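You operate a simulated robot arm through the tools that you are given. There is no shell and no other tool. Be economical: measure what you need, move in short steps, check, and stop when the job is done.

Carry out the task below with a simulated two-armed robot. There is one attempt and no reset: what you move stays moved.

JOB
Hang the tea towel on the cream cabinet's rail and shut the purple towel in its top drawer. Where these are worked on the way, their far stop is far enough and under half their travel is too little: top drawer.

Only the result counts: the job must be done as asked and must still hold three seconds after the hand-in. Knocking over, shifting, dropping, spilling or breaking anything else fails it. Flat cloth is picked up by pressing the open fingertips on it (5 to 10 N) and closing them slowly along it; thin cloth reads only 2 to 8 mm in the jaws.

ROBOT AND FRAMES
Two 7-joint arms with fingered hands on one trunk, on a base that drives. Base frame: it is fixed to the floor where the robot stands at the start and does not move with it; the origin is under the middle of the robot, x ahead of it, y to its left, z up. Readings come in mm, rad, newtons and seconds.
The left shoulder is at the start at [80, 198, 1454], the right one opposite. With the tool pointing down near the work surface each hand reaches from about 100 to 740 mm from the robot's upright axis, wherever it stands, measured 20 degrees to its own side. Places, roughly: inside of the top drawer [600, 100, 700]; tea towel [700, -200, 900]; top drawer [600, 100, 700]. Payload 4 kg a hand.
Tool frame (each hand has its own): the origin (TCP) lies between the finger pads and is the grasp point; the fingertips stand 26 mm ahead of it; z points along the fingers, y is the line along which they close. Largest opening 132 mm; the body of the gripper starts 73 mm behind the TCP. The gripper is a hand of 4 fingers: y runs from the thumb to the fingers, the wrist lies at [0, 0, -239] in the tool frame, and closing takes about 1.5 s.
Orientation is that of the tool frame in the base frame, as [roll, pitch, yaw] about the fixed x, y, z axes, in that order (R = Rz(yaw) Ry(pitch) Rx(roll)). With the fingers straight down and closing along the base's y, the tool's x points along the base's -x, its y along +y and its z along -z.

CONTROLS
- The arms move only by the tool drive_tool. It takes "left_steps", "right_steps" or both (then of equal length, played together; a hand with none holds still); each is a list of rows, each an object of numbers (a shift or turn left out is 0, a gripper value left out holds the last): "x", "y", "z": the shift along the tool's x, y, z in mm; "wx", "wy", "wz": the turn, a rotation vector about the tool's x, y, z in rad. In form: [{"x": .., "y": .., "z": .., "wx": .., "wy": .., "wz": ..}, ...]. A call has 1 to 12 rows; each row is the pose to reach, as a shift and turn from the pose commanded when the call began, along the tool's axes at that moment. "left_jaw" and "right_jaw" are, for a hand that has rows, the gripper command, from -1 (fully open) to 1 (shut), values between in proportion, set as the call begins (left out, the last holds). Rows are played at 5 a second. More than 50 mm and 0.15 rad between two rows, or a gripper value outside its range, and nothing of the call is played. Where a pose cannot be reached the arm comes as near as it can. A force on the tool above 40 N (or 10 N above the force at the start of the call, whichever is more), or a blocked arm, ends the call early, and 0.2 s more pass. Each finger travels about 72 mm/s and halts on what it meets, pressing with about 23 N; the grip force reading is that of the motor and also rises with nothing between the fingers. The clock runs only during rows and for 0.2 s after the last one: add rows that repeat a pose to give the fingers time. It gives the time, the measured TCP pose, the force on the tool (base axes), the opening and the grip force at its end, in the units of the frame above (readings bear some noise), with the torque about the TCP (base axes, N m) and any sound that the robot's microphone picked up.
- Cameras (640 x 400 px; columns grow to the right, rows downward): "scene" is now at [87.4, -31.4, 1596.7]; the picture's right is [-0.48, -0.88, 0.00], its down [-0.77, 0.42, -0.48] and it looks along [0.42, -0.23, -0.88] (base axes); focal length 290 px, centre (320, 200). "left" rides on the left gripper at [-68, 2, -97] in its tool frame; the picture's right is [-0.03, -1.00, 0.00], its down [0.82, -0.02, -0.58] and it looks along [0.58, -0.01, 0.82] (tool axes); focal length 270 px, centre (320, 200). "right" rides on the right gripper at [68, 2, -97] in its tool frame; the picture's right is [-0.02, 1.00, 0.00], its down [-0.82, -0.02, -0.58] and it looks along [-0.58, -0.01, 0.82] (tool axes); focal length 270 px, centre (320, 200). There is no depth. A picture from a camera that has moved, and an enlarged one, comes with that camera's place and axes in the base frame and with its lens.
- snapshot(camera): a new picture of that camera. No time passes.
- move_column(by): slides the trunk up (or, below 0, down) by that many mm; the arms and the scene camera ride with it, the base frame stays. It gives what a move gives, with no picture.
- base_move(legs): drives the robot by 1 to 6 legs, each [ahead, left, turn to the left] in mm, mm and rad, along the robot's own axes; the way and the turn of a leg run together, so that a leg with both is an arc; at most 1500 mm and 3.142 rad a leg. The arms and the cameras ride along, it lands a little off, and it stops where it bumps. It gives what a move gives.
- move_fingers(finger1, finger2, finger3, thumb_bend, hand): sets how far each is bent, from 0 (flat) to 100 (curled in); at 30 the hand is open as for a grip, at 70 the pads meet at the TCP. One left out holds its place. A second passes; each finger stops where it meets its share of the squeeze, and holds until it gets a number again. A gripper value or a shape takes the hand back. It gives what a move gives, with no picture; readings hold the bend of each and the force on the fingers (four entries, about 0 where the hand has none), thumb and palm.
- preshape(shape, hand): the hand has 4 fingers and takes this shape, open, in about a second: jaw (thumb against the fingers, like two jaws); tri (thumb and two fingers); tip (a fingertip pinch); poke (one finger out to press); point (the index stretched); flat (the hand flat); cup (the hand cupped); fist (a fist). The gripper value then closes the fingers along that shape, each until it touches; the sizes above hold for jaw. It gives what a move gives, with no picture.
- turn_head(pan, tilt): turns the head with the scene camera to pan (to the left, within 1.501 rad either way) and tilt (down, from -0.506 to 1.204), counted from straight ahead of the robot. It gives what a move gives.
- enlarge(camera, box): a new picture of the part [left, top, right, bottom] of that camera's present view, enlarged. No time passes.
- job_done(): hands the job in; it is judged then, once.

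Go step by step. Nothing tells you exact positions but the pictures and the camera data: compare them with the known pose of the tool, close in by small moves and look again before you grip or let go. The budget is 120 turns and 92 pictures, counting those below and the enlarged ones. Unless the task says otherwise, let go and move clear before handing in, and close with one line.

The tools are called after "Emit:" by a JSON object that holds its "name" and its "arguments". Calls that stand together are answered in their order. drive_tool: Moves the arms, as the interface text tells. Its arguments: {"type":"object","properties":{"left_steps":{"type":"array","items":{"type":"object","properties":{"x":{"type":"number"},"y":{"type":"number"},"z":{"type":"number"},"wx":{"type":"number"},"wy":{"type":"number"},"wz":{"type":"number"}}}},"left_jaw":{"type":"number"},"right_steps":{"type":"array","items":{"type":"object","properties":{"x":{"type":"number"},"y":{"type":"number"},"z":{"type":"number"},"wx":{"type":"number"},"wy":{"type":"number"},"wz":{"type":"number"}}}},"right_jaw":{"type":"number"}},"required":[]} The other tools are called the same way: move_column (by) slides the trunk up or down; preshape (shape, hand) gives the hand a shape; move_fingers (finger1, finger2, finger3, thumb_bend, hand) moves the fingers one by one; base_move (legs) drives the base; turn_head (pan, tilt) turns the head that bears the scene camera; snapshot (camera) takes a picture; enlarge (camera, box) takes an enlarged picture of a part of a camera's view; job_done () hands the job in.

At the start:

```text
time_s: 0.0
left_position: [633.9, -40.2, 1122.2]
left_orientation: [-3.141, 0.0, -3.141]
left_ft_force: [0.7, -0.3, 0.3]
left_moment: [0.01, 0.03, 0.0]
left_grip_width: 131.9
left_grasp_force: 0.1
left_shape: jaw
left_bend: [30.0, 30.0, 30.0, 30.0]
left_finger forces: [0.1, 0.1, 0.1, 0.1, 0.0, 0.0]
right_position: [387.8, -329.4, 1070.2]
right_orientation: [-3.073, 0.158, -3.131]
right_ft_force: [1.3, -0.3, -0.2]
right_moment: [0.0, 0.0, 0.03]
right_grip_width: 132.0
right_grasp_force: 0.0
right_shape: jaw
right_bend: [30.0, 30.0, 30.0, 30.0]
right_finger forces: [0.1, 0.1, 0.0, 0.1, 0.0, 0.0]
trunk travel left (down, up): [-744.0, 96.0]
robot x, y, heading: [-0.0, 2.5, -0.004]
head pan, tilt: [-0.503, 1.072]
```

scene: 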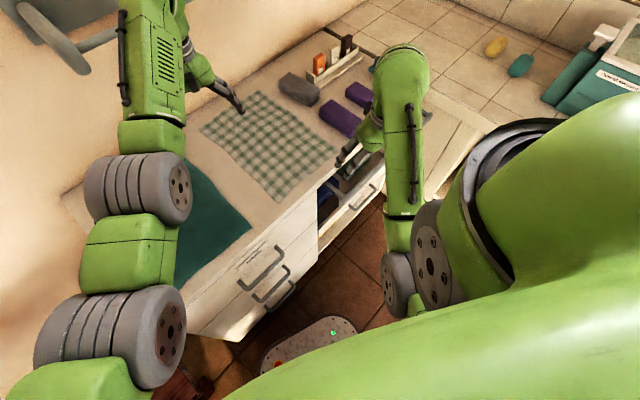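
right: 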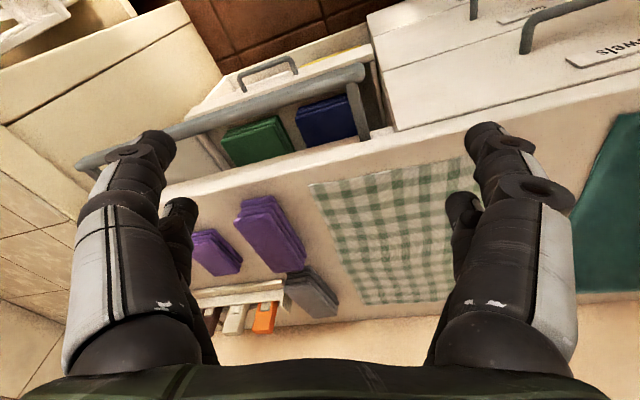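
left: 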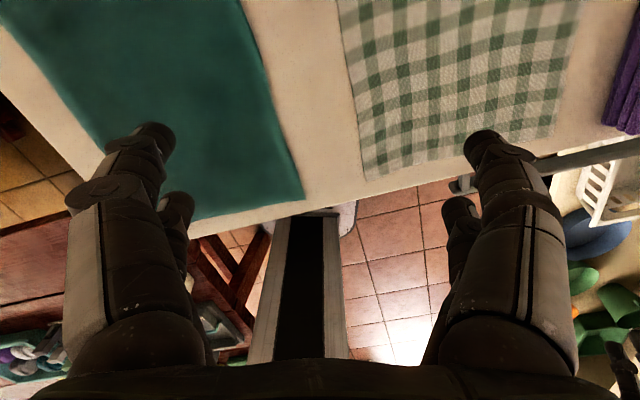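

The worktop shows a checked tea towel, purple folded towels, a cream cabinet with a rail and an open-ish drawer. I will look from a clearer head pose first.

Emit:
{"name": "turn_head", "arguments": {"pan": 0.0, "tilt": 0.9}}

Emit:
{"name": "snapshot", "arguments": {"camera": "scene"}}

Emit:
{"name": "enlarge", "arguments": {"camera": "right", "box": [60, 0, 640, 340]}}

```text
time_s: 0.9
left_position: [633.8, -40.2, 1115.8]
left_orientation: [3.141, 0.0, 3.141]
left_ft_force: [-0.5, -0.3, 0.2]
left_moment: [-0.01, 0.0, 0.01]
left_grip_width: 131.9
left_grasp_force: 0.1
left_shape: jaw
left_bend: [30.0, 30.0, 30.0, 30.0]
left_finger forces: [0.0, 0.0, 0.1, 0.0, 0.0, 0.0]
right_position: [391.4, -330.3, 1064.3]
right_orientation: [-3.069, 0.163, -3.128]
right_ft_force: [0.1, 0.8, -0.1]
right_moment: [-0.01, 0.0, -0.01]
right_grip_width: 131.9
right_grasp_force: 0.0
right_shape: jaw
right_bend: [30.0, 30.0, 30.0, 30.0]
right_finger forces: [0.0, 0.1, 0.0, 0.0, 0.1, 0.0]
trunk travel left (down, up): [-744.0, 96.0]
robot x, y, heading: [-2.0, 0.2, -0.005]
head pan, tilt: [0.0, 0.901]
```

```text
88 pictures are left
camera scene: at [105.9, -0.3, 1601.7], right [0.0, -1.0, 0.0], down [-0.78, 0.0, -0.62], along [0.62, 0.0, -0.78], focal length 290 px, centre (320, 200)
```

scene: 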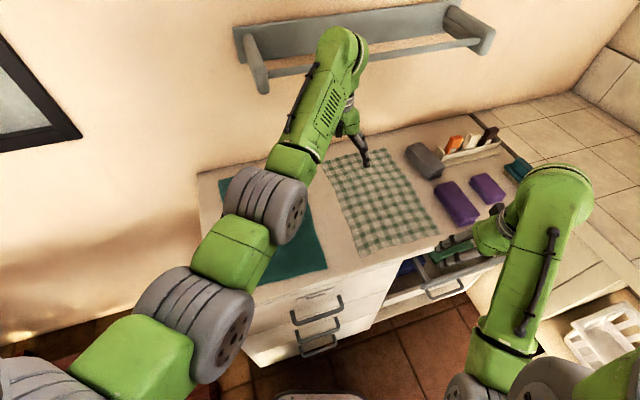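

```text
1.10 times, centred on (350, 170) of right
camera zoom: at [307.6, -321.0, 1148.3], right [0.02, 1.0, -0.07], down [0.71, 0.03, 0.7], along [0.7, -0.06, -0.71], focal length 298 px, centre (287, 233)
```

zoom: 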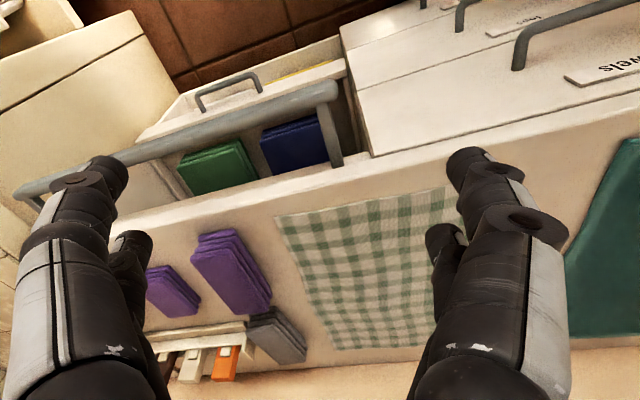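

I see two front units: one with closed handled drawers and a label, one with an open drawer and a rail. I zoom in to read labels and tell which is cream.

Emit:
{"name": "enlarge", "arguments": {"camera": "scene", "box": [220, 230, 500, 400]}}

Emit:
{"name": "enlarge", "arguments": {"camera": "scene", "box": [380, 110, 560, 220]}}

Emit:
{"name": "turn_head", "arguments": {"pan": -0.6, "tilt": 0.7}}

Emit:
{"name": "snapshot", "arguments": {"camera": "scene"}}

```text
2.29 times, centred on (360, 315) of scene
camera zoom: at [105.9, -0.3, 1601.7], right [0.0, -1.0, 0.0], down [-0.78, 0.0, -0.62], along [0.62, 0.0, -0.78], focal length 664 px, centre (229, -63)
```

zoom: 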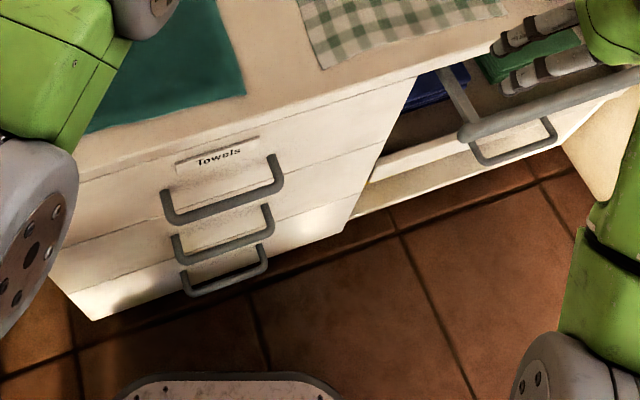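

```text
3.56 times, centred on (470, 165) of scene
camera zoom: at [105.9, -0.3, 1601.7], right [0.0, -1.0, 0.0], down [-0.78, 0.0, -0.62], along [0.62, 0.0, -0.78], focal length 1033 px, centre (-213, 324)
```

zoom: 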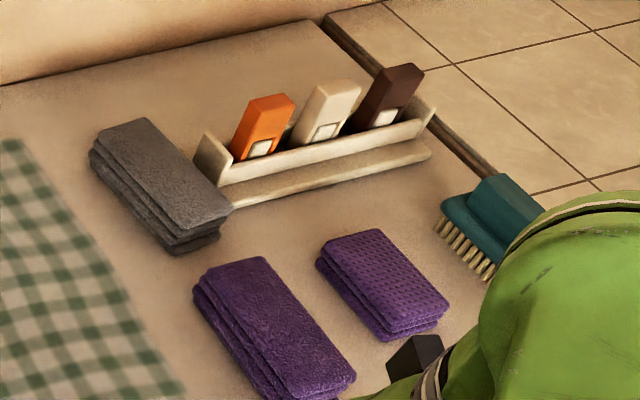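

```text
time_s: 1.9
left_position: [633.9, -39.5, 1110.9]
left_orientation: [3.14, 0.001, 3.141]
left_ft_force: [0.0, -0.3, 0.6]
left_moment: [-0.02, 0.0, 0.05]
left_grip_width: 131.6
left_grasp_force: 0.1
left_shape: jaw
left_bend: [30.0, 30.0, 30.0, 30.0]
left_finger forces: [0.0, 0.0, 0.1, 0.0, 0.1, 0.1]
right_position: [391.8, -331.3, 1062.8]
right_orientation: [-3.066, 0.167, -3.128]
right_ft_force: [-0.1, -0.3, 0.3]
right_moment: [-0.01, 0.0, -0.02]
right_grip_width: 131.7
right_grasp_force: 0.1
right_shape: jaw
right_bend: [30.0, 30.0, 30.0, 30.0]
right_finger forces: [0.0, 0.2, 0.0, 0.0, 0.0, 0.0]
trunk travel left (down, up): [-744.0, 96.0]
robot x, y, heading: [-1.9, -1.0, -0.002]
head pan, tilt: [-0.6, 0.7]
```

```text
84 pictures are left
camera scene: at [100.4, -47.9, 1613.6], right [-0.56, -0.83, 0.0], down [-0.53, 0.36, -0.76], along [0.63, -0.43, -0.64], focal length 290 px, centre (320, 200)
```

scene: 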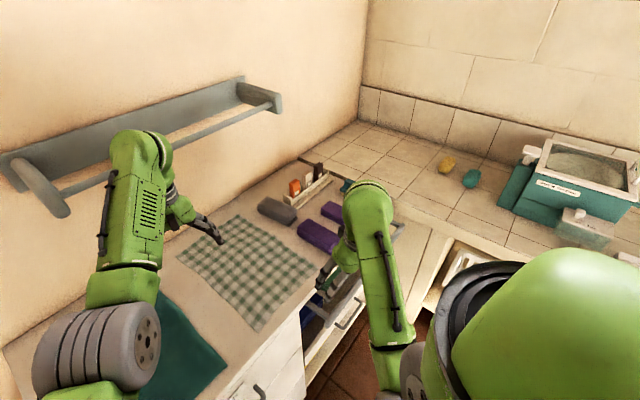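

The cabinet in front carries the "Towels" top drawer on the left and a rail with a drawer on the right. My arms block the view, so I raise both clear and look again.

Emit:
{"name": "drive_tool", "arguments": {"left_steps": [{"y": 45}, {"y": 90}, {"y": 135}, {"y": 180}, {"y": 225}, {"y": 270}, {"y": 300, "x": 40}, {"y": 300, "x": 80}, {"y": 300, "x": 120}], "right_steps": [{"y": -40, "z": -20}, {"y": -80, "z": -40}, {"y": -120, "z": -60}, {"y": -160, "z": -80}, {"y": -200, "z": -100}, {"y": -240, "z": -120}, {"y": -240, "z": -120}, {"y": -240, "z": -120}, {"y": -240, "z": -120}]}}

Emit:
{"name": "turn_head", "arguments": {"pan": -0.25, "tilt": 0.95}}

Emit:
{"name": "snapshot", "arguments": {"camera": "scene"}}

Emit:
{"name": "snapshot", "arguments": {"camera": "right"}}

Emit:
{"name": "snapshot", "arguments": {"camera": "left"}}

```text
time_s: 3.9
left_position: [526.9, 262.1, 1093.5]
left_orientation: [-3.141, 0.001, 3.139]
left_ft_force: [-0.6, 0.6, 0.2]
left_moment: [0.0, -0.01, 0.02]
left_grip_width: 131.9
left_grasp_force: 0.0
left_shape: jaw
left_bend: [30.0, 30.0, 30.0, 30.0]
left_finger forces: [0.1, 0.0, 0.0, 0.0, 0.0, 0.0]
left hand out of reach, approached as far as the arm can: row 9
right_position: [384.4, -579.9, 1174.2]
right_orientation: [-3.072, 0.157, -3.131]
right_ft_force: [0.1, -0.2, -1.0]
right_moment: [0.0, -0.03, -0.02]
right_grip_width: 131.8
right_grasp_force: 0.1
right_shape: jaw
right_bend: [30.0, 30.0, 30.0, 30.0]
right_finger forces: [0.0, 0.0, 0.1, 0.0, 0.0, 0.0]
right hand out of reach, approached as far as the arm can: row 1, 2, 3, 4, 5, 6, 7, 8, 9
trunk travel left (down, up): [-744.0, 96.0]
robot x, y, heading: [3.6, -3.1, 0.001]
head pan, tilt: [-0.6, 0.7]
```

```text
time_s: 4.8
left_position: [528.7, 263.2, 1094.0]
left_orientation: [-3.14, 0.0, -3.141]
left_ft_force: [1.3, 0.0, 0.6]
left_moment: [0.01, 0.01, 0.01]
left_grip_width: 132.0
left_grasp_force: 0.1
left_shape: jaw
left_bend: [30.0, 30.0, 30.0, 30.0]
left_finger forces: [0.0, 0.1, 0.1, 0.0, 0.0, 0.1]
right_position: [386.1, -578.6, 1175.1]
right_orientation: [-3.073, 0.157, -3.131]
right_ft_force: [-0.8, -0.9, 0.4]
right_moment: [0.02, -0.04, 0.01]
right_grip_width: 132.0
right_grasp_force: 0.1
right_shape: jaw
right_bend: [30.0, 30.0, 30.0, 30.0]
right_finger forces: [0.0, 0.0, 0.0, 0.0, 0.0, 0.0]
trunk travel left (down, up): [-744.0, 96.0]
robot x, y, heading: [-1.9, -0.4, 0.004]
head pan, tilt: [-0.25, 0.949]
```

```text
83 pictures are left
camera scene: at [101.4, -17.9, 1585.7], right [-0.25, -0.97, 0.0], down [-0.79, 0.2, -0.58], along [0.56, -0.14, -0.81], focal length 290 px, centre (320, 200)
```

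scene: 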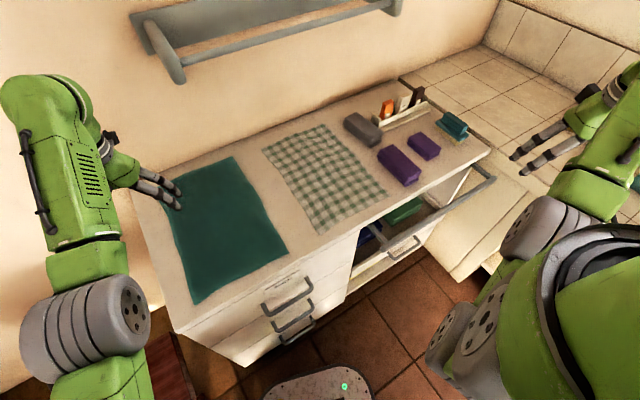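

```text
82 pictures are left
camera right: at [302.1, -569.6, 1259.0], right [0.02, 1.0, -0.07], down [0.72, 0.03, 0.7], along [0.7, -0.06, -0.71], focal length 270 px, centre (320, 200)
```

right: 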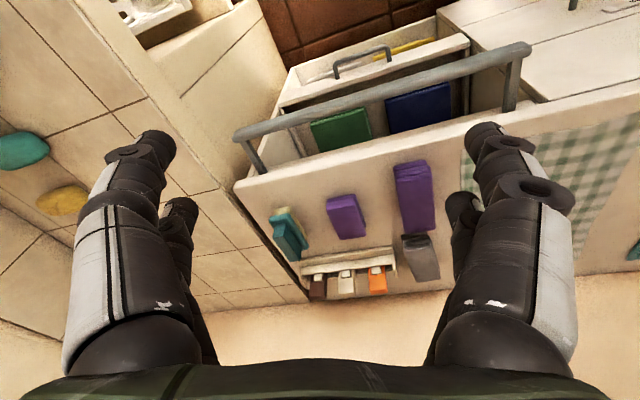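

```text
81 pictures are left
camera left: at [596.5, 265.0, 1190.5], right [0.03, -1.0, 0.0], down [-0.82, -0.02, 0.58], along [-0.58, -0.01, -0.82], focal length 270 px, centre (320, 200)
```

left: 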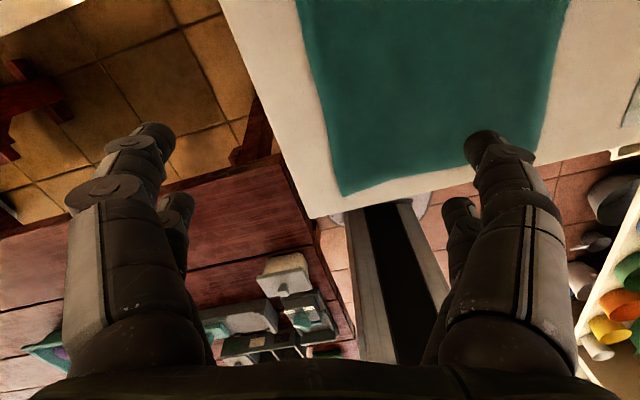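

The cabinet is turned about 18 degrees; the "Towels" top drawer is in its left half and the rail over its right half. I zoom in on the two purple cloths and on the open bay.

Emit:
{"name": "enlarge", "arguments": {"camera": "scene", "box": [330, 80, 490, 200]}}

Emit:
{"name": "enlarge", "arguments": {"camera": "scene", "box": [250, 160, 510, 350]}}

Emit:
{"name": "enlarge", "arguments": {"camera": "right", "box": [220, 20, 560, 240]}}

```text
3.33 times, centred on (410, 140) of scene
camera zoom: at [101.4, -17.9, 1585.7], right [-0.25, -0.97, 0.0], down [-0.79, 0.2, -0.58], along [0.56, -0.14, -0.81], focal length 968 px, centre (20, 400)
```

zoom: 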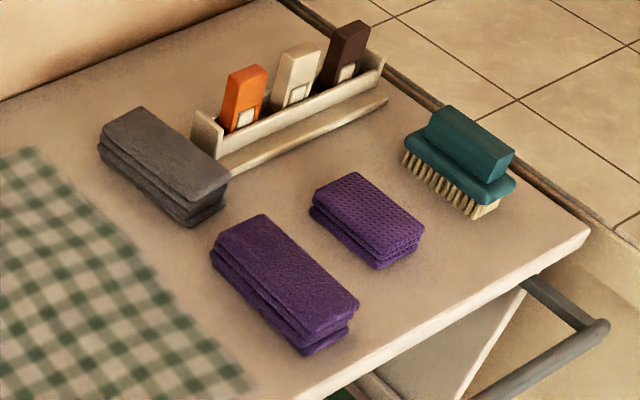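

```text
2.11 times, centred on (380, 255) of scene
camera zoom: at [101.4, -17.9, 1585.7], right [-0.25, -0.97, 0.0], down [-0.79, 0.2, -0.58], along [0.56, -0.14, -0.81], focal length 612 px, centre (194, 84)
```

zoom: 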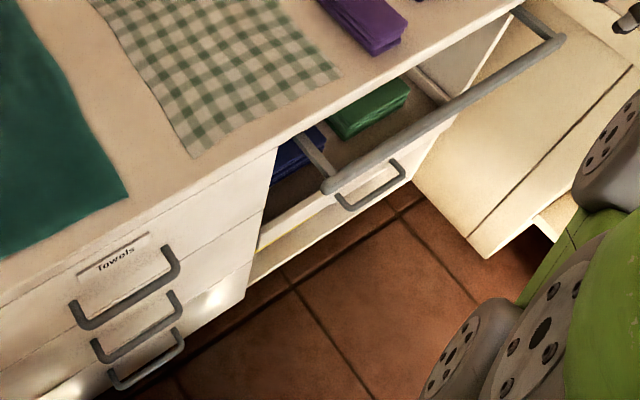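

```text
1.82 times, centred on (390, 130) of right
camera zoom: at [302.1, -569.6, 1259.0], right [0.02, 1.0, -0.07], down [0.72, 0.03, 0.7], along [0.7, -0.06, -0.71], focal length 491 px, centre (193, 327)
```

zoom: 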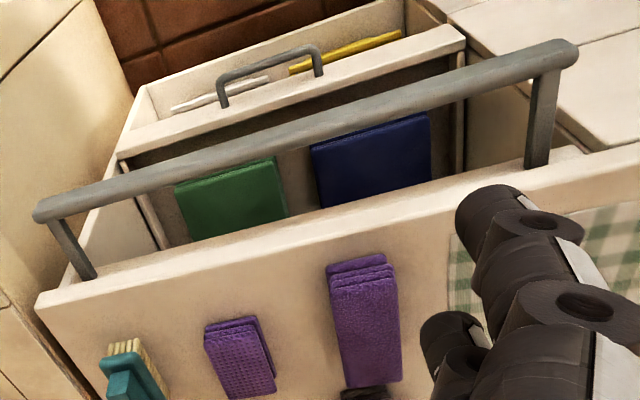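

I take the worktop to be at z≈848, the rail at z≈800 about 78 mm in front of the edge, and the cabinet yawed about 0.32 rad. I'll back off and square the robot to the cabinet for opening the top-left "Towels" drawer.

Emit:
{"name": "base_move", "arguments": {"legs": [[-170, 0, 0], [0, -300, 0], [0, 0, 0.322]]}}

Emit:
{"name": "turn_head", "arguments": {"pan": 0.1, "tilt": 0.75}}

Emit:
{"name": "snapshot", "arguments": {"camera": "scene"}}

```text
time_s: 6.5
left_position: [341.9, 256.3, 1094.5]
left_orientation: [3.141, 0.003, -3.091]
left_ft_force: [-1.1, 1.0, 0.5]
left_moment: [0.0, -0.02, -0.01]
left_grip_width: 131.9
left_grasp_force: 0.0
left_shape: jaw
left_bend: [30.0, 30.0, 30.0, 30.0]
left_finger forces: [0.0, 0.1, 0.0, 0.0, 0.0, 0.0]
right_position: [238.3, -592.6, 1176.6]
right_orientation: [-3.069, 0.16, -3.082]
right_ft_force: [-0.5, -0.1, 0.0]
right_moment: [0.05, -0.02, 0.01]
right_grip_width: 132.0
right_grasp_force: 0.1
right_shape: jaw
right_bend: [30.0, 30.0, 30.0, 30.0]
right_finger forces: [0.1, 0.0, 0.0, 0.1, 0.0, 0.1]
trunk travel left (down, up): [-744.0, 96.0]
robot x, y, heading: [-172.8, -32.0, 0.049]
head pan, tilt: [-0.25, 0.949]
stopped in leg 2: the robot was blocked; the commanded pose is now the measured one
```

```text
time_s: 7.3
left_position: [342.8, 256.4, 1094.2]
left_orientation: [3.141, 0.001, -3.092]
left_ft_force: [-1.0, -0.1, -0.2]
left_moment: [-0.01, -0.01, 0.01]
left_grip_width: 131.8
left_grasp_force: 0.1
left_shape: jaw
left_bend: [30.0, 30.0, 30.0, 30.0]
left_finger forces: [0.1, 0.0, 0.1, 0.0, 0.1, 0.0]
right_position: [240.4, -591.4, 1174.9]
right_orientation: [-3.069, 0.16, -3.08]
right_ft_force: [-0.2, -0.2, 0.1]
right_moment: [-0.02, -0.04, 0.01]
right_grip_width: 132.2
right_grasp_force: 0.0
right_shape: jaw
right_bend: [30.0, 30.0, 30.0, 30.0]
right_finger forces: [0.1, 0.1, 0.0, 0.0, 0.1, 0.0]
trunk travel left (down, up): [-744.0, 96.0]
robot x, y, heading: [-170.6, -32.7, 0.05]
head pan, tilt: [0.099, 0.75]
```

```text
77 pictures are left
camera scene: at [-59.3, -18.7, 1601.4], right [0.15, -0.99, 0.0], down [-0.67, -0.1, -0.73], along [0.72, 0.11, -0.68], focal length 290 px, centre (320, 200)
```

scene: 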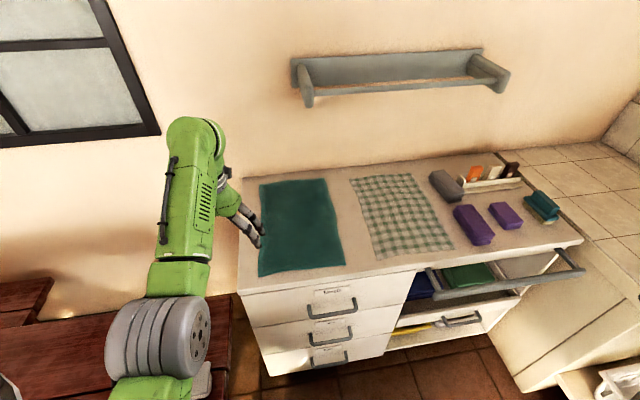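

The sideways leg was blocked after about 30 mm. I look to the right and down to find what is there.

Emit:
{"name": "turn_head", "arguments": {"pan": -1.4, "tilt": 0.9}}

Emit:
{"name": "snapshot", "arguments": {"camera": "scene"}}

Emit:
{"name": "turn_head", "arguments": {"pan": 1.4, "tilt": 0.9}}

Emit:
{"name": "snapshot", "arguments": {"camera": "scene"}}

```text
time_s: 8.9
left_position: [344.2, 256.2, 1093.6]
left_orientation: [3.141, -0.001, -3.093]
left_ft_force: [0.2, 0.0, -0.1]
left_moment: [0.0, -0.01, -0.03]
left_grip_width: 131.7
left_grasp_force: 0.1
left_shape: jaw
left_bend: [30.0, 30.0, 30.0, 30.0]
left_finger forces: [0.0, 0.0, 0.0, 0.0, 0.1, 0.1]
right_position: [242.5, -591.2, 1174.4]
right_orientation: [-3.072, 0.157, -3.078]
right_ft_force: [-0.1, -0.1, -0.4]
right_moment: [0.0, 0.02, -0.02]
right_grip_width: 131.9
right_grasp_force: 0.0
right_shape: jaw
right_bend: [30.0, 30.0, 30.0, 30.0]
right_finger forces: [0.0, 0.0, 0.0, 0.0, 0.1, 0.0]
trunk travel left (down, up): [-744.0, 96.0]
robot x, y, heading: [-166.9, -30.6, 0.05]
head pan, tilt: [-1.4, 0.901]
```

```text
76 pictures are left
camera scene: at [-123.1, -105.1, 1589.4], right [-0.98, -0.22, 0.0], down [-0.17, 0.76, -0.62], along [0.14, -0.61, -0.78], focal length 290 px, centre (320, 200)
```

scene: 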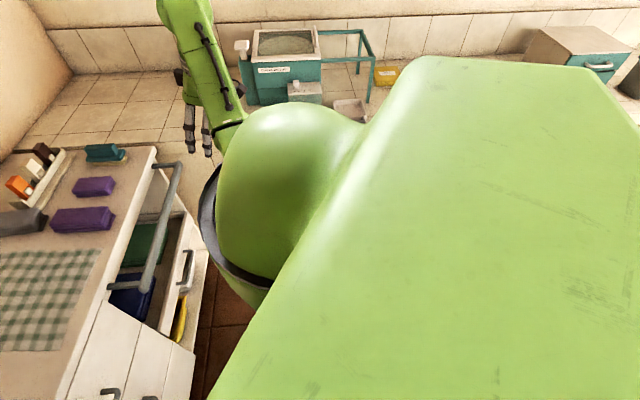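

```text
time_s: 11.4
left_position: [343.7, 256.7, 1093.5]
left_orientation: [-3.141, 0.0, -3.092]
left_ft_force: [0.3, 0.0, -0.3]
left_moment: [0.0, 0.02, -0.03]
left_grip_width: 132.0
left_grasp_force: 0.0
left_shape: jaw
left_bend: [30.0, 30.0, 30.0, 30.0]
left_finger forces: [0.0, 0.0, 0.0, 0.0, 0.1, 0.0]
right_position: [242.2, -589.9, 1174.5]
right_orientation: [-3.072, 0.157, -3.08]
right_ft_force: [-0.5, 0.3, -0.7]
right_moment: [-0.02, 0.01, 0.06]
right_grip_width: 131.8
right_grasp_force: 0.0
right_shape: jaw
right_bend: [30.0, 30.0, 30.0, 30.0]
right_finger forces: [0.0, 0.0, 0.1, 0.0, 0.0, 0.0]
trunk travel left (down, up): [-744.0, 96.0]
robot x, y, heading: [-169.2, -35.4, 0.05]
head pan, tilt: [1.4, 0.901]
```

```text
75 pictures are left
camera scene: at [-130.6, 43.5, 1589.4], right [0.99, -0.12, 0.0], down [-0.1, -0.78, -0.62], along [0.08, 0.62, -0.78], focal length 290 px, centre (320, 200)
```

scene: 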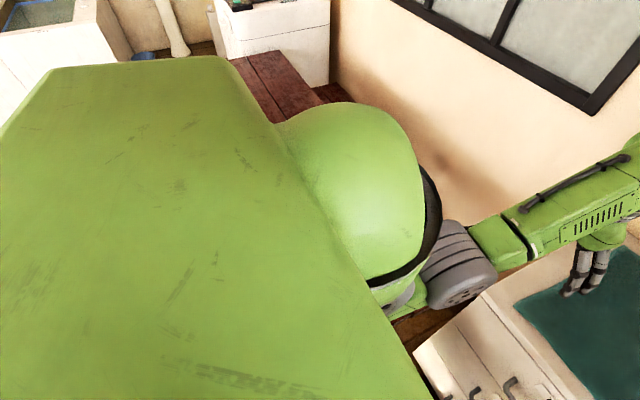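

Nothing obvious there. I check with the two hand cameras what stands near the base.

Emit:
{"name": "snapshot", "arguments": {"camera": "right"}}

Emit:
{"name": "snapshot", "arguments": {"camera": "left"}}

Emit:
{"name": "turn_head", "arguments": {"pan": -0.7, "tilt": 1.2}}

Emit:
{"name": "snapshot", "arguments": {"camera": "scene"}}

```text
74 pictures are left
camera right: at [159.0, -586.4, 1259.4], right [-0.03, 1.0, -0.07], down [0.71, 0.06, 0.7], along [0.7, -0.03, -0.71], focal length 270 px, centre (320, 200)
```

right: 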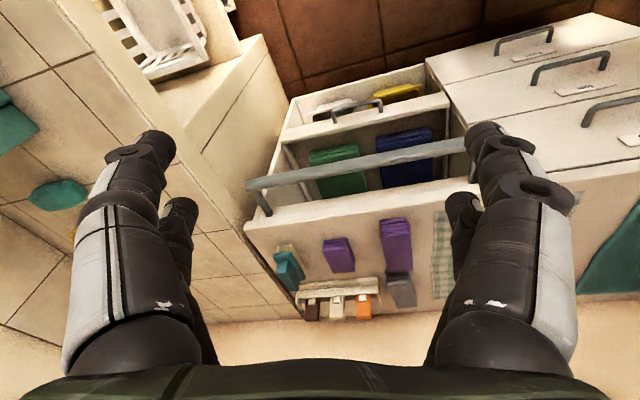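

```text
73 pictures are left
camera left: at [411.5, 261.7, 1190.7], right [0.07, -1.0, 0.0], down [-0.81, -0.06, 0.58], along [-0.58, -0.04, -0.82], focal length 270 px, centre (320, 200)
```

left: 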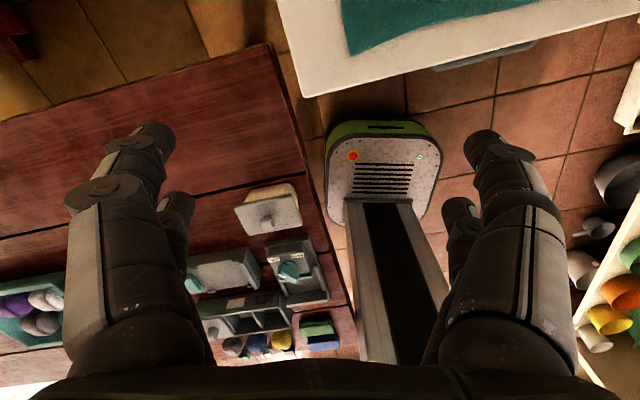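

```text
time_s: 13.4
left_position: [344.0, 255.8, 1093.2]
left_orientation: [-3.141, 0.001, -3.093]
left_ft_force: [0.4, -0.1, -0.3]
left_moment: [0.01, -0.01, -0.01]
left_grip_width: 131.9
left_grasp_force: 0.2
left_shape: jaw
left_bend: [30.0, 30.0, 30.0, 30.0]
left_finger forces: [0.1, 0.0, 0.0, 0.1, 0.0, 0.0]
right_position: [242.8, -590.8, 1175.5]
right_orientation: [-3.073, 0.155, -3.08]
right_ft_force: [0.5, -0.7, 0.2]
right_moment: [0.01, -0.02, -0.02]
right_grip_width: 132.4
right_grasp_force: 0.1
right_shape: jaw
right_bend: [30.0, 30.0, 30.0, 30.0]
right_finger forces: [0.0, 0.0, 0.1, 0.1, 0.0, 0.1]
trunk travel left (down, up): [-744.0, 96.0]
robot x, y, heading: [-171.0, -32.8, 0.045]
head pan, tilt: [-0.7, 1.201]
```

```text
72 pictures are left
camera scene: at [-95.3, -65.3, 1569.5], right [-0.61, -0.8, 0.0], down [-0.74, 0.56, -0.36], along [0.29, -0.22, -0.93], focal length 290 px, centre (320, 200)
```

scene: 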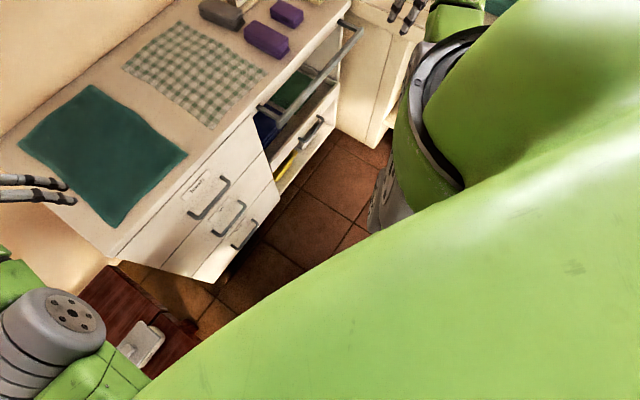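

The cause is not visible; possibly the outstretched right arm. I tuck the right hand in and retry in small legs.

Emit:
{"name": "drive_tool", "arguments": {"right_steps": [{"y": 45}, {"y": 90}, {"y": 135}, {"y": 180}, {"y": 220}]}}

Emit:
{"name": "base_move", "arguments": {"legs": [[0, 0, 0.27]]}}

Emit:
{"name": "base_move", "arguments": {"legs": [[0, -100, 0]]}}

```text
time_s: 14.6
left_position: [343.6, 256.9, 1094.7]
left_orientation: [-3.14, 0.0, -3.092]
left_ft_force: [0.2, 0.7, -0.3]
left_moment: [0.01, 0.04, -0.01]
left_grip_width: 132.0
left_grasp_force: 0.0
left_shape: jaw
left_bend: [30.0, 30.0, 30.0, 30.0]
left_finger forces: [0.0, 0.1, 0.1, 0.1, 0.0, 0.0]
right_position: [246.2, -374.7, 1068.9]
right_orientation: [-3.064, 0.167, -3.077]
right_ft_force: [-0.7, -0.3, -0.1]
right_moment: [-0.05, 0.0, -0.04]
right_grip_width: 131.8
right_grasp_force: 0.0
right_shape: jaw
right_bend: [30.0, 30.0, 30.0, 30.0]
right_finger forces: [0.0, 0.1, 0.1, 0.0, 0.0, 0.0]
right hand out of reach, approached as far as the arm can: row 1, 2, 3, 4, 5
trunk travel left (down, up): [-744.0, 96.0]
robot x, y, heading: [-168.9, -32.2, 0.047]
head pan, tilt: [-0.7, 1.201]
```

```text
time_s: 15.9
left_position: [247.4, 382.5, 1093.4]
left_orientation: [-3.142, 0.0, -2.821]
left_ft_force: [-0.4, 0.5, 0.3]
left_moment: [0.02, 0.02, 0.0]
left_grip_width: 132.1
left_grasp_force: 0.1
left_shape: jaw
left_bend: [30.0, 30.0, 30.0, 30.0]
left_finger forces: [0.0, 0.0, 0.1, 0.0, 0.0, 0.0]
right_position: [323.5, -251.8, 1066.4]
right_orientation: [-3.067, 0.164, -2.808]
right_ft_force: [0.7, 0.2, -0.7]
right_moment: [0.01, 0.0, 0.04]
right_grip_width: 132.0
right_grasp_force: 0.1
right_shape: jaw
right_bend: [30.0, 30.0, 30.0, 30.0]
right_finger forces: [0.0, 0.0, 0.0, 0.0, 0.0, 0.0]
trunk travel left (down, up): [-744.0, 96.0]
robot x, y, heading: [-171.6, -34.3, 0.318]
head pan, tilt: [-0.7, 1.201]
```

```text
time_s: 17.0
left_position: [275.3, 295.1, 1091.0]
left_orientation: [-3.135, 0.0, -2.82]
left_ft_force: [0.2, 0.8, 0.2]
left_moment: [-0.03, -0.03, -0.01]
left_grip_width: 132.0
left_grasp_force: 0.1
left_shape: jaw
left_bend: [30.0, 30.0, 30.0, 30.0]
left_finger forces: [0.0, 0.1, 0.0, 0.0, 0.1, 0.0]
right_position: [354.0, -340.3, 1067.7]
right_orientation: [-3.061, 0.163, -2.805]
right_ft_force: [0.1, -0.5, -0.3]
right_moment: [-0.03, -0.01, 0.01]
right_grip_width: 131.9
right_grasp_force: 0.1
right_shape: jaw
right_bend: [30.0, 30.0, 30.0, 30.0]
right_finger forces: [0.0, 0.0, 0.1, 0.0, 0.0, 0.0]
trunk travel left (down, up): [-744.0, 96.0]
robot x, y, heading: [-138.3, -122.1, 0.322]
head pan, tilt: [-0.7, 1.201]
```

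That worked, so the arm was the cause. I continue to a spot about 640 mm from the front, right of the drawer's middle.

Emit:
{"name": "base_move", "arguments": {"legs": [[-90, 0, 0], [0, -130, 0]]}}

Emit:
{"name": "turn_head", "arguments": {"pan": 0.2, "tilt": 0.85}}

Emit:
{"name": "snapshot", "arguments": {"camera": "scene"}}

Emit:
{"name": "snapshot", "arguments": {"camera": "right"}}

```text
time_s: 19.0
left_position: [232.5, 141.3, 1094.0]
left_orientation: [-3.138, 0.003, -2.816]
left_ft_force: [0.6, -1.0, 0.4]
left_moment: [-0.02, 0.01, -0.04]
left_grip_width: 132.0
left_grasp_force: 0.1
left_shape: jaw
left_bend: [30.0, 30.0, 30.0, 30.0]
left_finger forces: [0.0, 0.1, 0.0, 0.1, 0.0, 0.0]
right_position: [312.1, -495.0, 1069.8]
right_orientation: [-3.062, 0.167, -2.803]
right_ft_force: [0.1, 0.6, 0.1]
right_moment: [0.02, -0.03, 0.0]
right_grip_width: 132.1
right_grasp_force: 0.0
right_shape: jaw
right_bend: [30.0, 30.0, 30.0, 30.0]
right_finger forces: [0.1, 0.0, 0.0, 0.0, 0.0, 0.0]
trunk travel left (down, up): [-744.0, 96.0]
robot x, y, heading: [-180.6, -277.0, 0.326]
head pan, tilt: [-0.7, 1.201]
```

```text
time_s: 20.2
left_position: [234.4, 138.2, 1093.1]
left_orientation: [-3.139, 0.0, -2.818]
left_ft_force: [0.6, 1.1, 0.2]
left_moment: [0.0, 0.0, -0.01]
left_grip_width: 131.9
left_grasp_force: 0.0
left_shape: jaw
left_bend: [30.0, 30.0, 30.0, 30.0]
left_finger forces: [0.0, 0.1, 0.0, 0.0, 0.0, 0.0]
right_position: [313.9, -495.4, 1068.2]
right_orientation: [-3.067, 0.165, -2.806]
right_ft_force: [-0.3, 0.0, 0.2]
right_moment: [0.0, -0.02, 0.01]
right_grip_width: 131.7
right_grasp_force: 0.0
right_shape: jaw
right_bend: [30.0, 30.0, 30.0, 30.0]
right_finger forces: [0.0, 0.0, 0.0, 0.1, 0.0, 0.1]
trunk travel left (down, up): [-744.0, 96.0]
robot x, y, heading: [-179.5, -277.1, 0.324]
head pan, tilt: [0.201, 0.85]
```

```text
71 pictures are left
camera scene: at [-85.1, -229.2, 1593.2], right [0.5, -0.87, 0.0], down [-0.65, -0.38, -0.66], along [0.57, 0.33, -0.75], focal length 290 px, centre (320, 200)
```

scene: 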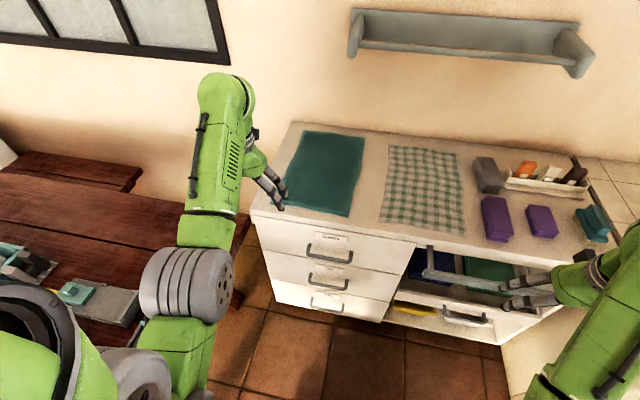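

```text
70 pictures are left
camera right: at [232.2, -513.3, 1151.6], right [-0.29, 0.95, -0.07], down [0.66, 0.26, 0.7], along [0.69, 0.16, -0.71], focal length 270 px, centre (320, 200)
```

right: 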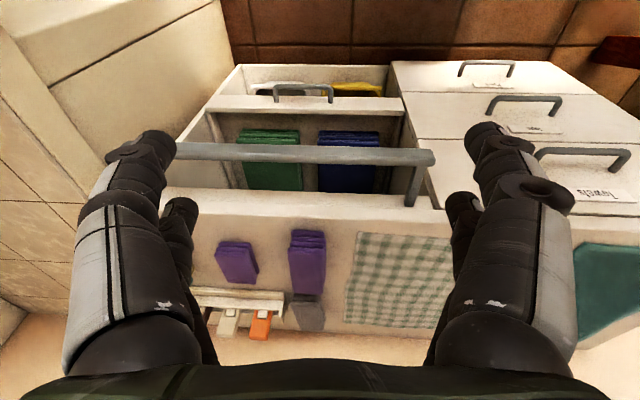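

The robot is now square to the cabinet. I zoom on the top drawer handle in both views to fix its position.

Emit:
{"name": "enlarge", "arguments": {"camera": "scene", "box": [240, 200, 420, 320]}}

Emit:
{"name": "enlarge", "arguments": {"camera": "right", "box": [480, 60, 640, 200]}}

```text
3.33 times, centred on (330, 260) of scene
camera zoom: at [-85.1, -229.2, 1593.2], right [0.5, -0.87, 0.0], down [-0.65, -0.38, -0.66], along [0.57, 0.33, -0.75], focal length 968 px, centre (287, 0)
```

zoom: 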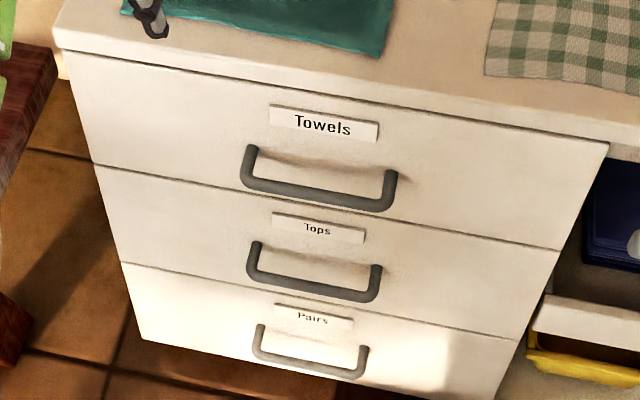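

```text
2.86 times, centred on (560, 130) of right
camera zoom: at [232.2, -513.3, 1151.6], right [-0.29, 0.95, -0.07], down [0.66, 0.26, 0.7], along [0.69, 0.16, -0.71], focal length 772 px, centre (-366, 400)
```

zoom: 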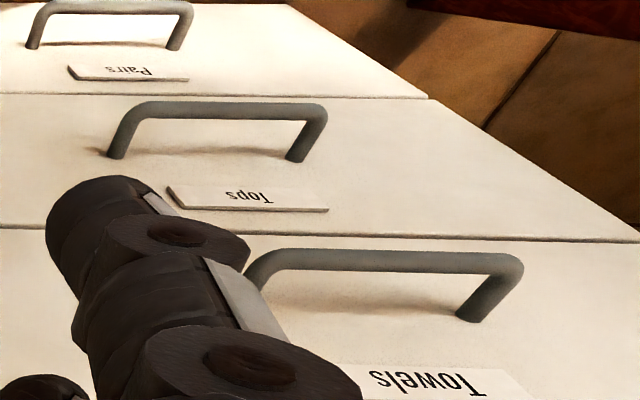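

Handle bar centre comes out at about [377, 2, 701], 150 mm long, 30–40 mm off the drawer front. I shift the base back and right a little so the left arm can pull it level, and turn the left hand to point forward with vertical closing.

Emit:
{"name": "base_move", "arguments": {"legs": [[0, -90, 0], [-90, 0, 0]]}}

Emit:
{"name": "move_column", "arguments": {"by": -100}}

Emit:
{"name": "snapshot", "arguments": {"camera": "scene"}}

```text
time_s: 22.0
left_position: [184.0, 27.5, 1088.7]
left_orientation: [-3.138, -0.007, -2.819]
left_ft_force: [1.5, 0.1, -0.5]
left_moment: [-0.02, 0.04, 0.04]
left_grip_width: 131.9
left_grasp_force: 0.0
left_shape: jaw
left_bend: [30.0, 30.0, 30.0, 30.0]
left_finger forces: [0.1, 0.1, 0.0, 0.0, 0.0, 0.0]
right_position: [262.5, -607.3, 1064.2]
right_orientation: [-3.064, 0.158, -2.803]
right_ft_force: [-0.6, -0.4, -0.4]
right_moment: [-0.03, 0.04, 0.01]
right_grip_width: 131.9
right_grasp_force: 0.0
right_shape: jaw
right_bend: [30.0, 30.0, 30.0, 30.0]
right_finger forces: [0.0, 0.1, 0.0, 0.0, 0.0, 0.1]
trunk travel left (down, up): [-744.0, 96.0]
robot x, y, heading: [-234.2, -397.7, 0.323]
head pan, tilt: [0.201, 0.85]
```

```text
time_s: 23.4
left_position: [177.7, 24.0, 994.3]
left_orientation: [3.141, 0.0, -2.817]
left_ft_force: [1.3, 0.4, 0.4]
left_moment: [0.0, 0.01, 0.0]
left_grip_width: 131.6
left_grasp_force: 0.0
left_shape: jaw
left_bend: [30.0, 30.0, 30.0, 30.0]
left_finger forces: [0.0, 0.1, 0.0, 0.0, 0.0, 0.0]
right_position: [258.1, -611.8, 966.6]
right_orientation: [-3.067, 0.165, -2.803]
right_ft_force: [0.7, -0.9, 0.6]
right_moment: [0.0, 0.01, 0.0]
right_grip_width: 131.8
right_grasp_force: 0.2
right_shape: jaw
right_bend: [30.0, 30.0, 30.0, 30.0]
right_finger forces: [0.0, 0.0, 0.0, 0.1, 0.0, 0.0]
trunk travel left (down, up): [-644.0, 196.0]
robot x, y, heading: [-235.5, -395.8, 0.327]
head pan, tilt: [0.201, 0.85]
```

```text
67 pictures are left
camera scene: at [-141.4, -345.4, 1493.3], right [0.5, -0.87, 0.0], down [-0.65, -0.38, -0.66], along [0.57, 0.33, -0.75], focal length 290 px, centre (320, 200)
```

scene: 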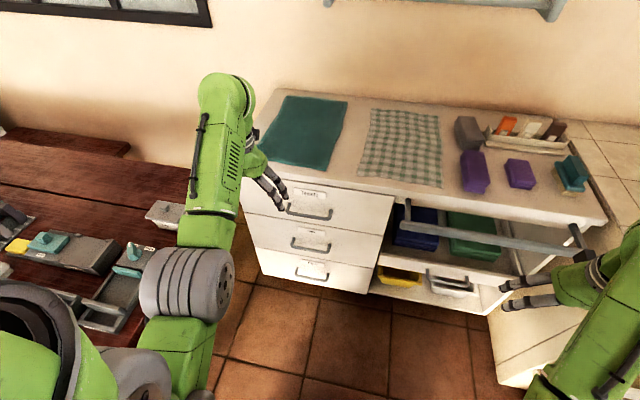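

I pitch the left hand forward in place first.

Emit:
{"name": "drive_tool", "arguments": {"left_steps": [{"wy": -0.14}, {"wy": -0.28}, {"wy": -0.42}, {"wy": -0.56}, {"wy": -0.7}, {"wy": -0.84}, {"wy": -0.98}, {"wy": -1.12}, {"wy": -1.22}], "left_jaw": 0.1}}

Emit:
{"name": "drive_tool", "arguments": {"left_steps": [{"wz": -0.14}, {"wz": -0.28}, {"wz": -0.42}, {"wz": -0.56}, {"wz": -0.7}, {"wz": -0.84}, {"wz": -0.98}, {"wz": -1.12}, {"wz": -1.26}, {"wz": -1.4}, {"wz": -1.52}, {"wz": -1.57}]}}

Emit:
{"name": "snapshot", "arguments": {"camera": "scene"}}

Emit:
{"name": "snapshot", "arguments": {"camera": "left"}}

```text
time_s: 25.4
left_position: [216.5, 21.6, 983.9]
left_orientation: [3.113, 1.135, -2.82]
left_ft_force: [-0.4, 0.5, 0.6]
left_moment: [-0.02, 0.06, -0.02]
left_grip_width: 59.4
left_grasp_force: 0.1
left_shape: jaw
left_bend: [73.0, 73.0, 73.0, 70.0]
left_finger forces: [0.0, 0.0, 0.0, 0.0, 0.1, 0.0]
left hand out of reach, approached as far as the arm can: row 8, 9
right_position: [258.2, -610.5, 966.1]
right_orientation: [-3.069, 0.161, -2.803]
right_ft_force: [0.4, 0.0, -0.3]
right_moment: [0.02, 0.03, 0.02]
right_grip_width: 132.0
right_grasp_force: 0.0
right_shape: jaw
right_bend: [30.0, 30.0, 30.0, 30.0]
right_finger forces: [0.0, 0.1, 0.1, 0.0, 0.0, 0.0]
trunk travel left (down, up): [-644.0, 196.0]
robot x, y, heading: [-238.3, -392.4, 0.329]
head pan, tilt: [0.201, 0.85]
```

```text
time_s: 28.0
left_position: [214.5, 20.7, 982.4]
left_orientation: [-2.014, 0.009, -1.224]
left_ft_force: [-0.2, -0.6, 0.5]
left_moment: [-0.02, 0.01, -0.02]
left_grip_width: 59.7
left_grasp_force: 0.1
left_shape: jaw
left_bend: [73.0, 73.0, 73.0, 70.0]
left_finger forces: [0.0, 0.1, 0.1, 0.0, 0.0, 0.0]
right_position: [256.9, -610.8, 967.8]
right_orientation: [-3.066, 0.167, -2.802]
right_ft_force: [0.1, -0.5, 0.2]
right_moment: [0.0, 0.01, -0.01]
right_grip_width: 132.0
right_grasp_force: 0.1
right_shape: jaw
right_bend: [30.0, 30.0, 30.0, 30.0]
right_finger forces: [0.1, 0.0, 0.1, 0.0, 0.0, 0.0]
trunk travel left (down, up): [-644.0, 196.0]
robot x, y, heading: [-237.4, -392.5, 0.332]
head pan, tilt: [0.201, 0.85]
```

```text
66 pictures are left
camera scene: at [-141.6, -345.3, 1493.3], right [0.5, -0.87, 0.0], down [-0.65, -0.38, -0.66], along [0.57, 0.33, -0.75], focal length 290 px, centre (320, 200)
```

scene: 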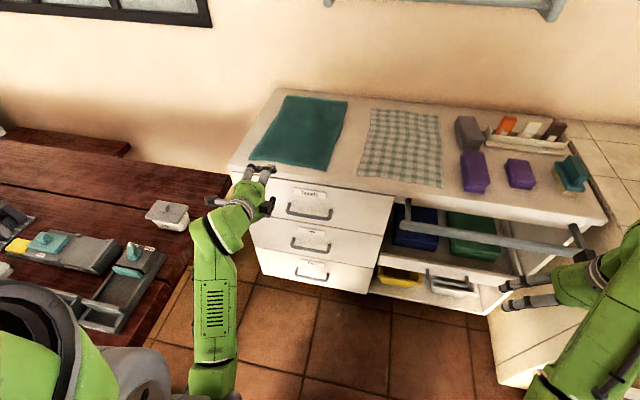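

```text
65 pictures are left
camera left: at [108.9, 54.8, 1022.3], right [0.4, 0.16, 0.9], down [-0.2, -0.94, 0.26], along [0.89, -0.29, -0.34], focal length 270 px, centre (320, 200)
```

left: 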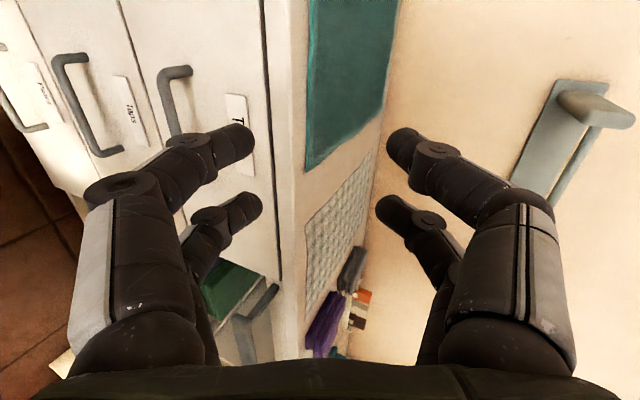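

The hand now points forward, tilted 25° down, with thumb on top. I bring it to a standoff about 100 mm before the handle.

Emit:
{"name": "drive_tool", "arguments": {"left_steps": [{"x": 12, "y": 32, "z": 25}, {"x": 24, "y": 64, "z": 51}, {"x": 36, "y": 96, "z": 76}, {"x": 49, "y": 127, "z": 102}, {"x": 61, "y": 159, "z": 127}, {"x": 73, "y": 191, "z": 152}]}}

Emit:
{"name": "snapshot", "arguments": {"camera": "left"}}

Emit:
{"name": "enlarge", "arguments": {"camera": "scene", "box": [190, 140, 390, 280]}}

```text
time_s: 29.4
left_position: [291.2, -26.0, 742.7]
left_orientation: [-2.014, 0.011, -1.227]
left_ft_force: [0.2, -0.6, -0.1]
left_moment: [-0.01, 0.0, -0.01]
left_grip_width: 59.8
left_grasp_force: 0.0
left_shape: jaw
left_bend: [73.0, 73.0, 73.0, 70.0]
left_finger forces: [0.0, 0.0, 0.1, 0.0, 0.0, 0.0]
left hand out of reach, approached as far as the arm can: row 1, 2, 3
right_position: [258.4, -610.7, 966.3]
right_orientation: [-3.067, 0.165, -2.804]
right_ft_force: [-0.3, -0.5, 0.9]
right_moment: [-0.01, -0.01, 0.04]
right_grip_width: 132.1
right_grasp_force: 0.1
right_shape: jaw
right_bend: [30.0, 30.0, 30.0, 30.0]
right_finger forces: [0.1, 0.0, 0.1, 0.1, 0.0, 0.1]
trunk travel left (down, up): [-644.0, 196.0]
robot x, y, heading: [-239.9, -394.1, 0.327]
head pan, tilt: [0.201, 0.85]
```

```text
64 pictures are left
camera left: at [186.1, 8.6, 784.4], right [0.4, 0.16, 0.9], down [-0.2, -0.94, 0.26], along [0.89, -0.29, -0.34], focal length 270 px, centre (320, 200)
```

left: 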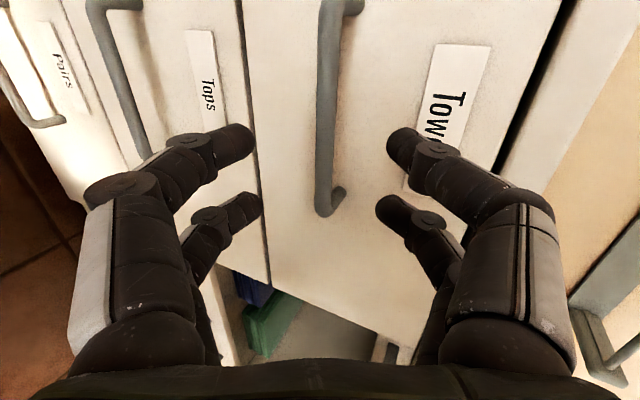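

```text
2.86 times, centred on (290, 210) of scene
camera zoom: at [-140.8, -345.1, 1493.2], right [0.5, -0.87, 0.0], down [-0.65, -0.38, -0.66], along [0.57, 0.33, -0.75], focal length 830 px, centre (406, 171)
```

zoom: 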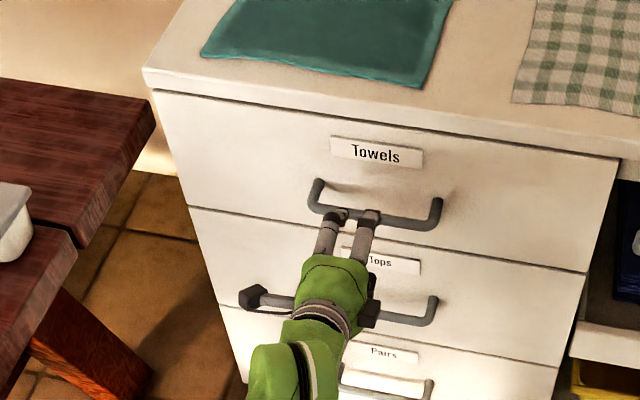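

The bar lies nearly midway between thumb and fingers. I advance 75 mm with a 5 mm lift and check.

Emit:
{"name": "drive_tool", "arguments": {"left_steps": [{"y": -4, "z": 25}, {"y": -5, "z": 50}, {"y": -5, "z": 75}]}}

Emit:
{"name": "snapshot", "arguments": {"camera": "left"}}

Emit:
{"name": "enlarge", "arguments": {"camera": "scene", "box": [230, 160, 370, 260]}}

```text
time_s: 30.2
left_position: [358.1, -1.3, 714.6]
left_orientation: [-2.017, 0.011, -1.223]
left_ft_force: [0.2, 0.3, 0.3]
left_moment: [0.01, 0.01, 0.01]
left_grip_width: 59.7
left_grasp_force: 0.0
left_shape: jaw
left_bend: [73.0, 73.0, 73.0, 70.0]
left_finger forces: [0.0, 0.0, 0.0, 0.1, 0.1, 0.0]
right_position: [258.1, -610.9, 967.1]
right_orientation: [-3.065, 0.165, -2.803]
right_ft_force: [0.2, -0.2, 0.4]
right_moment: [-0.01, 0.02, 0.01]
right_grip_width: 131.9
right_grasp_force: 0.1
right_shape: jaw
right_bend: [30.0, 30.0, 30.0, 30.0]
right_finger forces: [0.0, 0.0, 0.0, 0.0, 0.1, 0.0]
trunk travel left (down, up): [-644.0, 196.0]
robot x, y, heading: [-239.3, -394.7, 0.327]
head pan, tilt: [0.201, 0.85]
```

```text
62 pictures are left
camera left: at [251.1, 33.0, 755.8], right [0.4, 0.16, 0.9], down [-0.2, -0.94, 0.26], along [0.89, -0.29, -0.34], focal length 270 px, centre (320, 200)
```

left: 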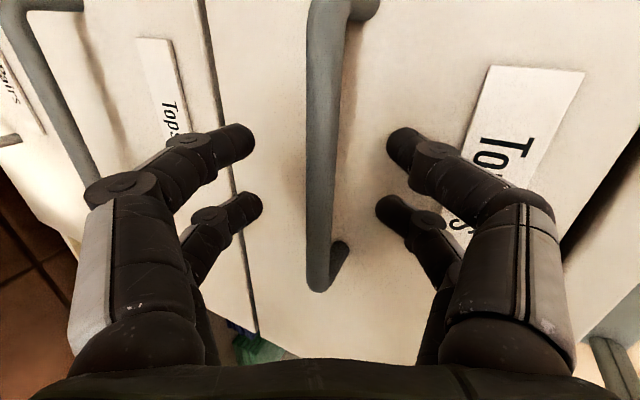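

```text
4.00 times, centred on (300, 210) of scene
camera zoom: at [-140.8, -345.0, 1493.2], right [0.5, -0.87, 0.0], down [-0.65, -0.38, -0.66], along [0.57, 0.33, -0.75], focal length 1162 px, centre (400, 160)
```

zoom: 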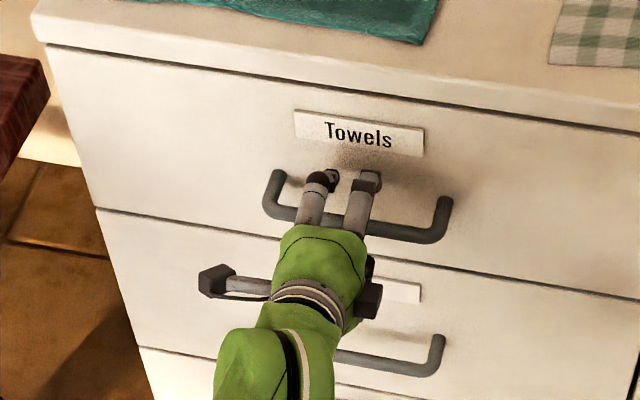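

The bar sits about 12 mm ahead of the TCP and centred. I advance 9 mm and close.

Emit:
{"name": "drive_tool", "arguments": {"left_steps": [{"z": 9}]}}

Emit:
{"name": "drive_tool", "arguments": {"left_steps": [{}, {}, {}, {}, {}, {}, {}, {}], "left_jaw": 1}}

```text
time_s: 30.6
left_position: [366.0, 2.6, 712.0]
left_orientation: [-2.014, 0.01, -1.223]
left_ft_force: [0.1, 0.6, -0.3]
left_moment: [0.01, -0.01, 0.0]
left_grip_width: 60.0
left_grasp_force: 0.0
left_shape: jaw
left_bend: [73.0, 73.0, 73.0, 70.0]
left_finger forces: [0.0, 0.0, 0.0, 0.0, 0.0, 0.0]
right_position: [257.2, -611.1, 967.2]
right_orientation: [-3.066, 0.165, -2.802]
right_ft_force: [-0.4, 0.2, 0.2]
right_moment: [0.03, 0.0, 0.0]
right_grip_width: 132.0
right_grasp_force: 0.0
right_shape: jaw
right_bend: [30.0, 30.0, 30.0, 30.0]
right_finger forces: [0.0, 0.1, 0.0, 0.1, 0.0, 0.0]
trunk travel left (down, up): [-644.0, 196.0]
robot x, y, heading: [-236.8, -392.7, 0.326]
head pan, tilt: [0.201, 0.85]
```

```text
time_s: 32.4
left_position: [364.9, 1.2, 712.3]
left_orientation: [-2.015, 0.01, -1.223]
left_ft_force: [-0.5, 1.1, -1.4]
left_moment: [-0.04, 0.0, -0.02]
left_grip_width: 0.0
left_grasp_force: 22.4
left_shape: jaw
left_bend: [70.0, 62.0, 62.0, 72.0]
left_finger forces: [0.0, 0.1, 0.0, 0.1, 0.1, 0.0]
right_position: [257.3, -610.5, 967.3]
right_orientation: [-3.066, 0.164, -2.804]
right_ft_force: [0.3, 0.3, -0.5]
right_moment: [-0.01, -0.01, 0.01]
right_grip_width: 131.9
right_grasp_force: 0.0
right_shape: jaw
right_bend: [30.0, 30.0, 30.0, 30.0]
right_finger forces: [0.0, 0.1, 0.0, 0.1, 0.0, 0.0]
trunk travel left (down, up): [-644.0, 196.0]
robot x, y, heading: [-236.5, -394.1, 0.324]
head pan, tilt: [0.201, 0.85]
```

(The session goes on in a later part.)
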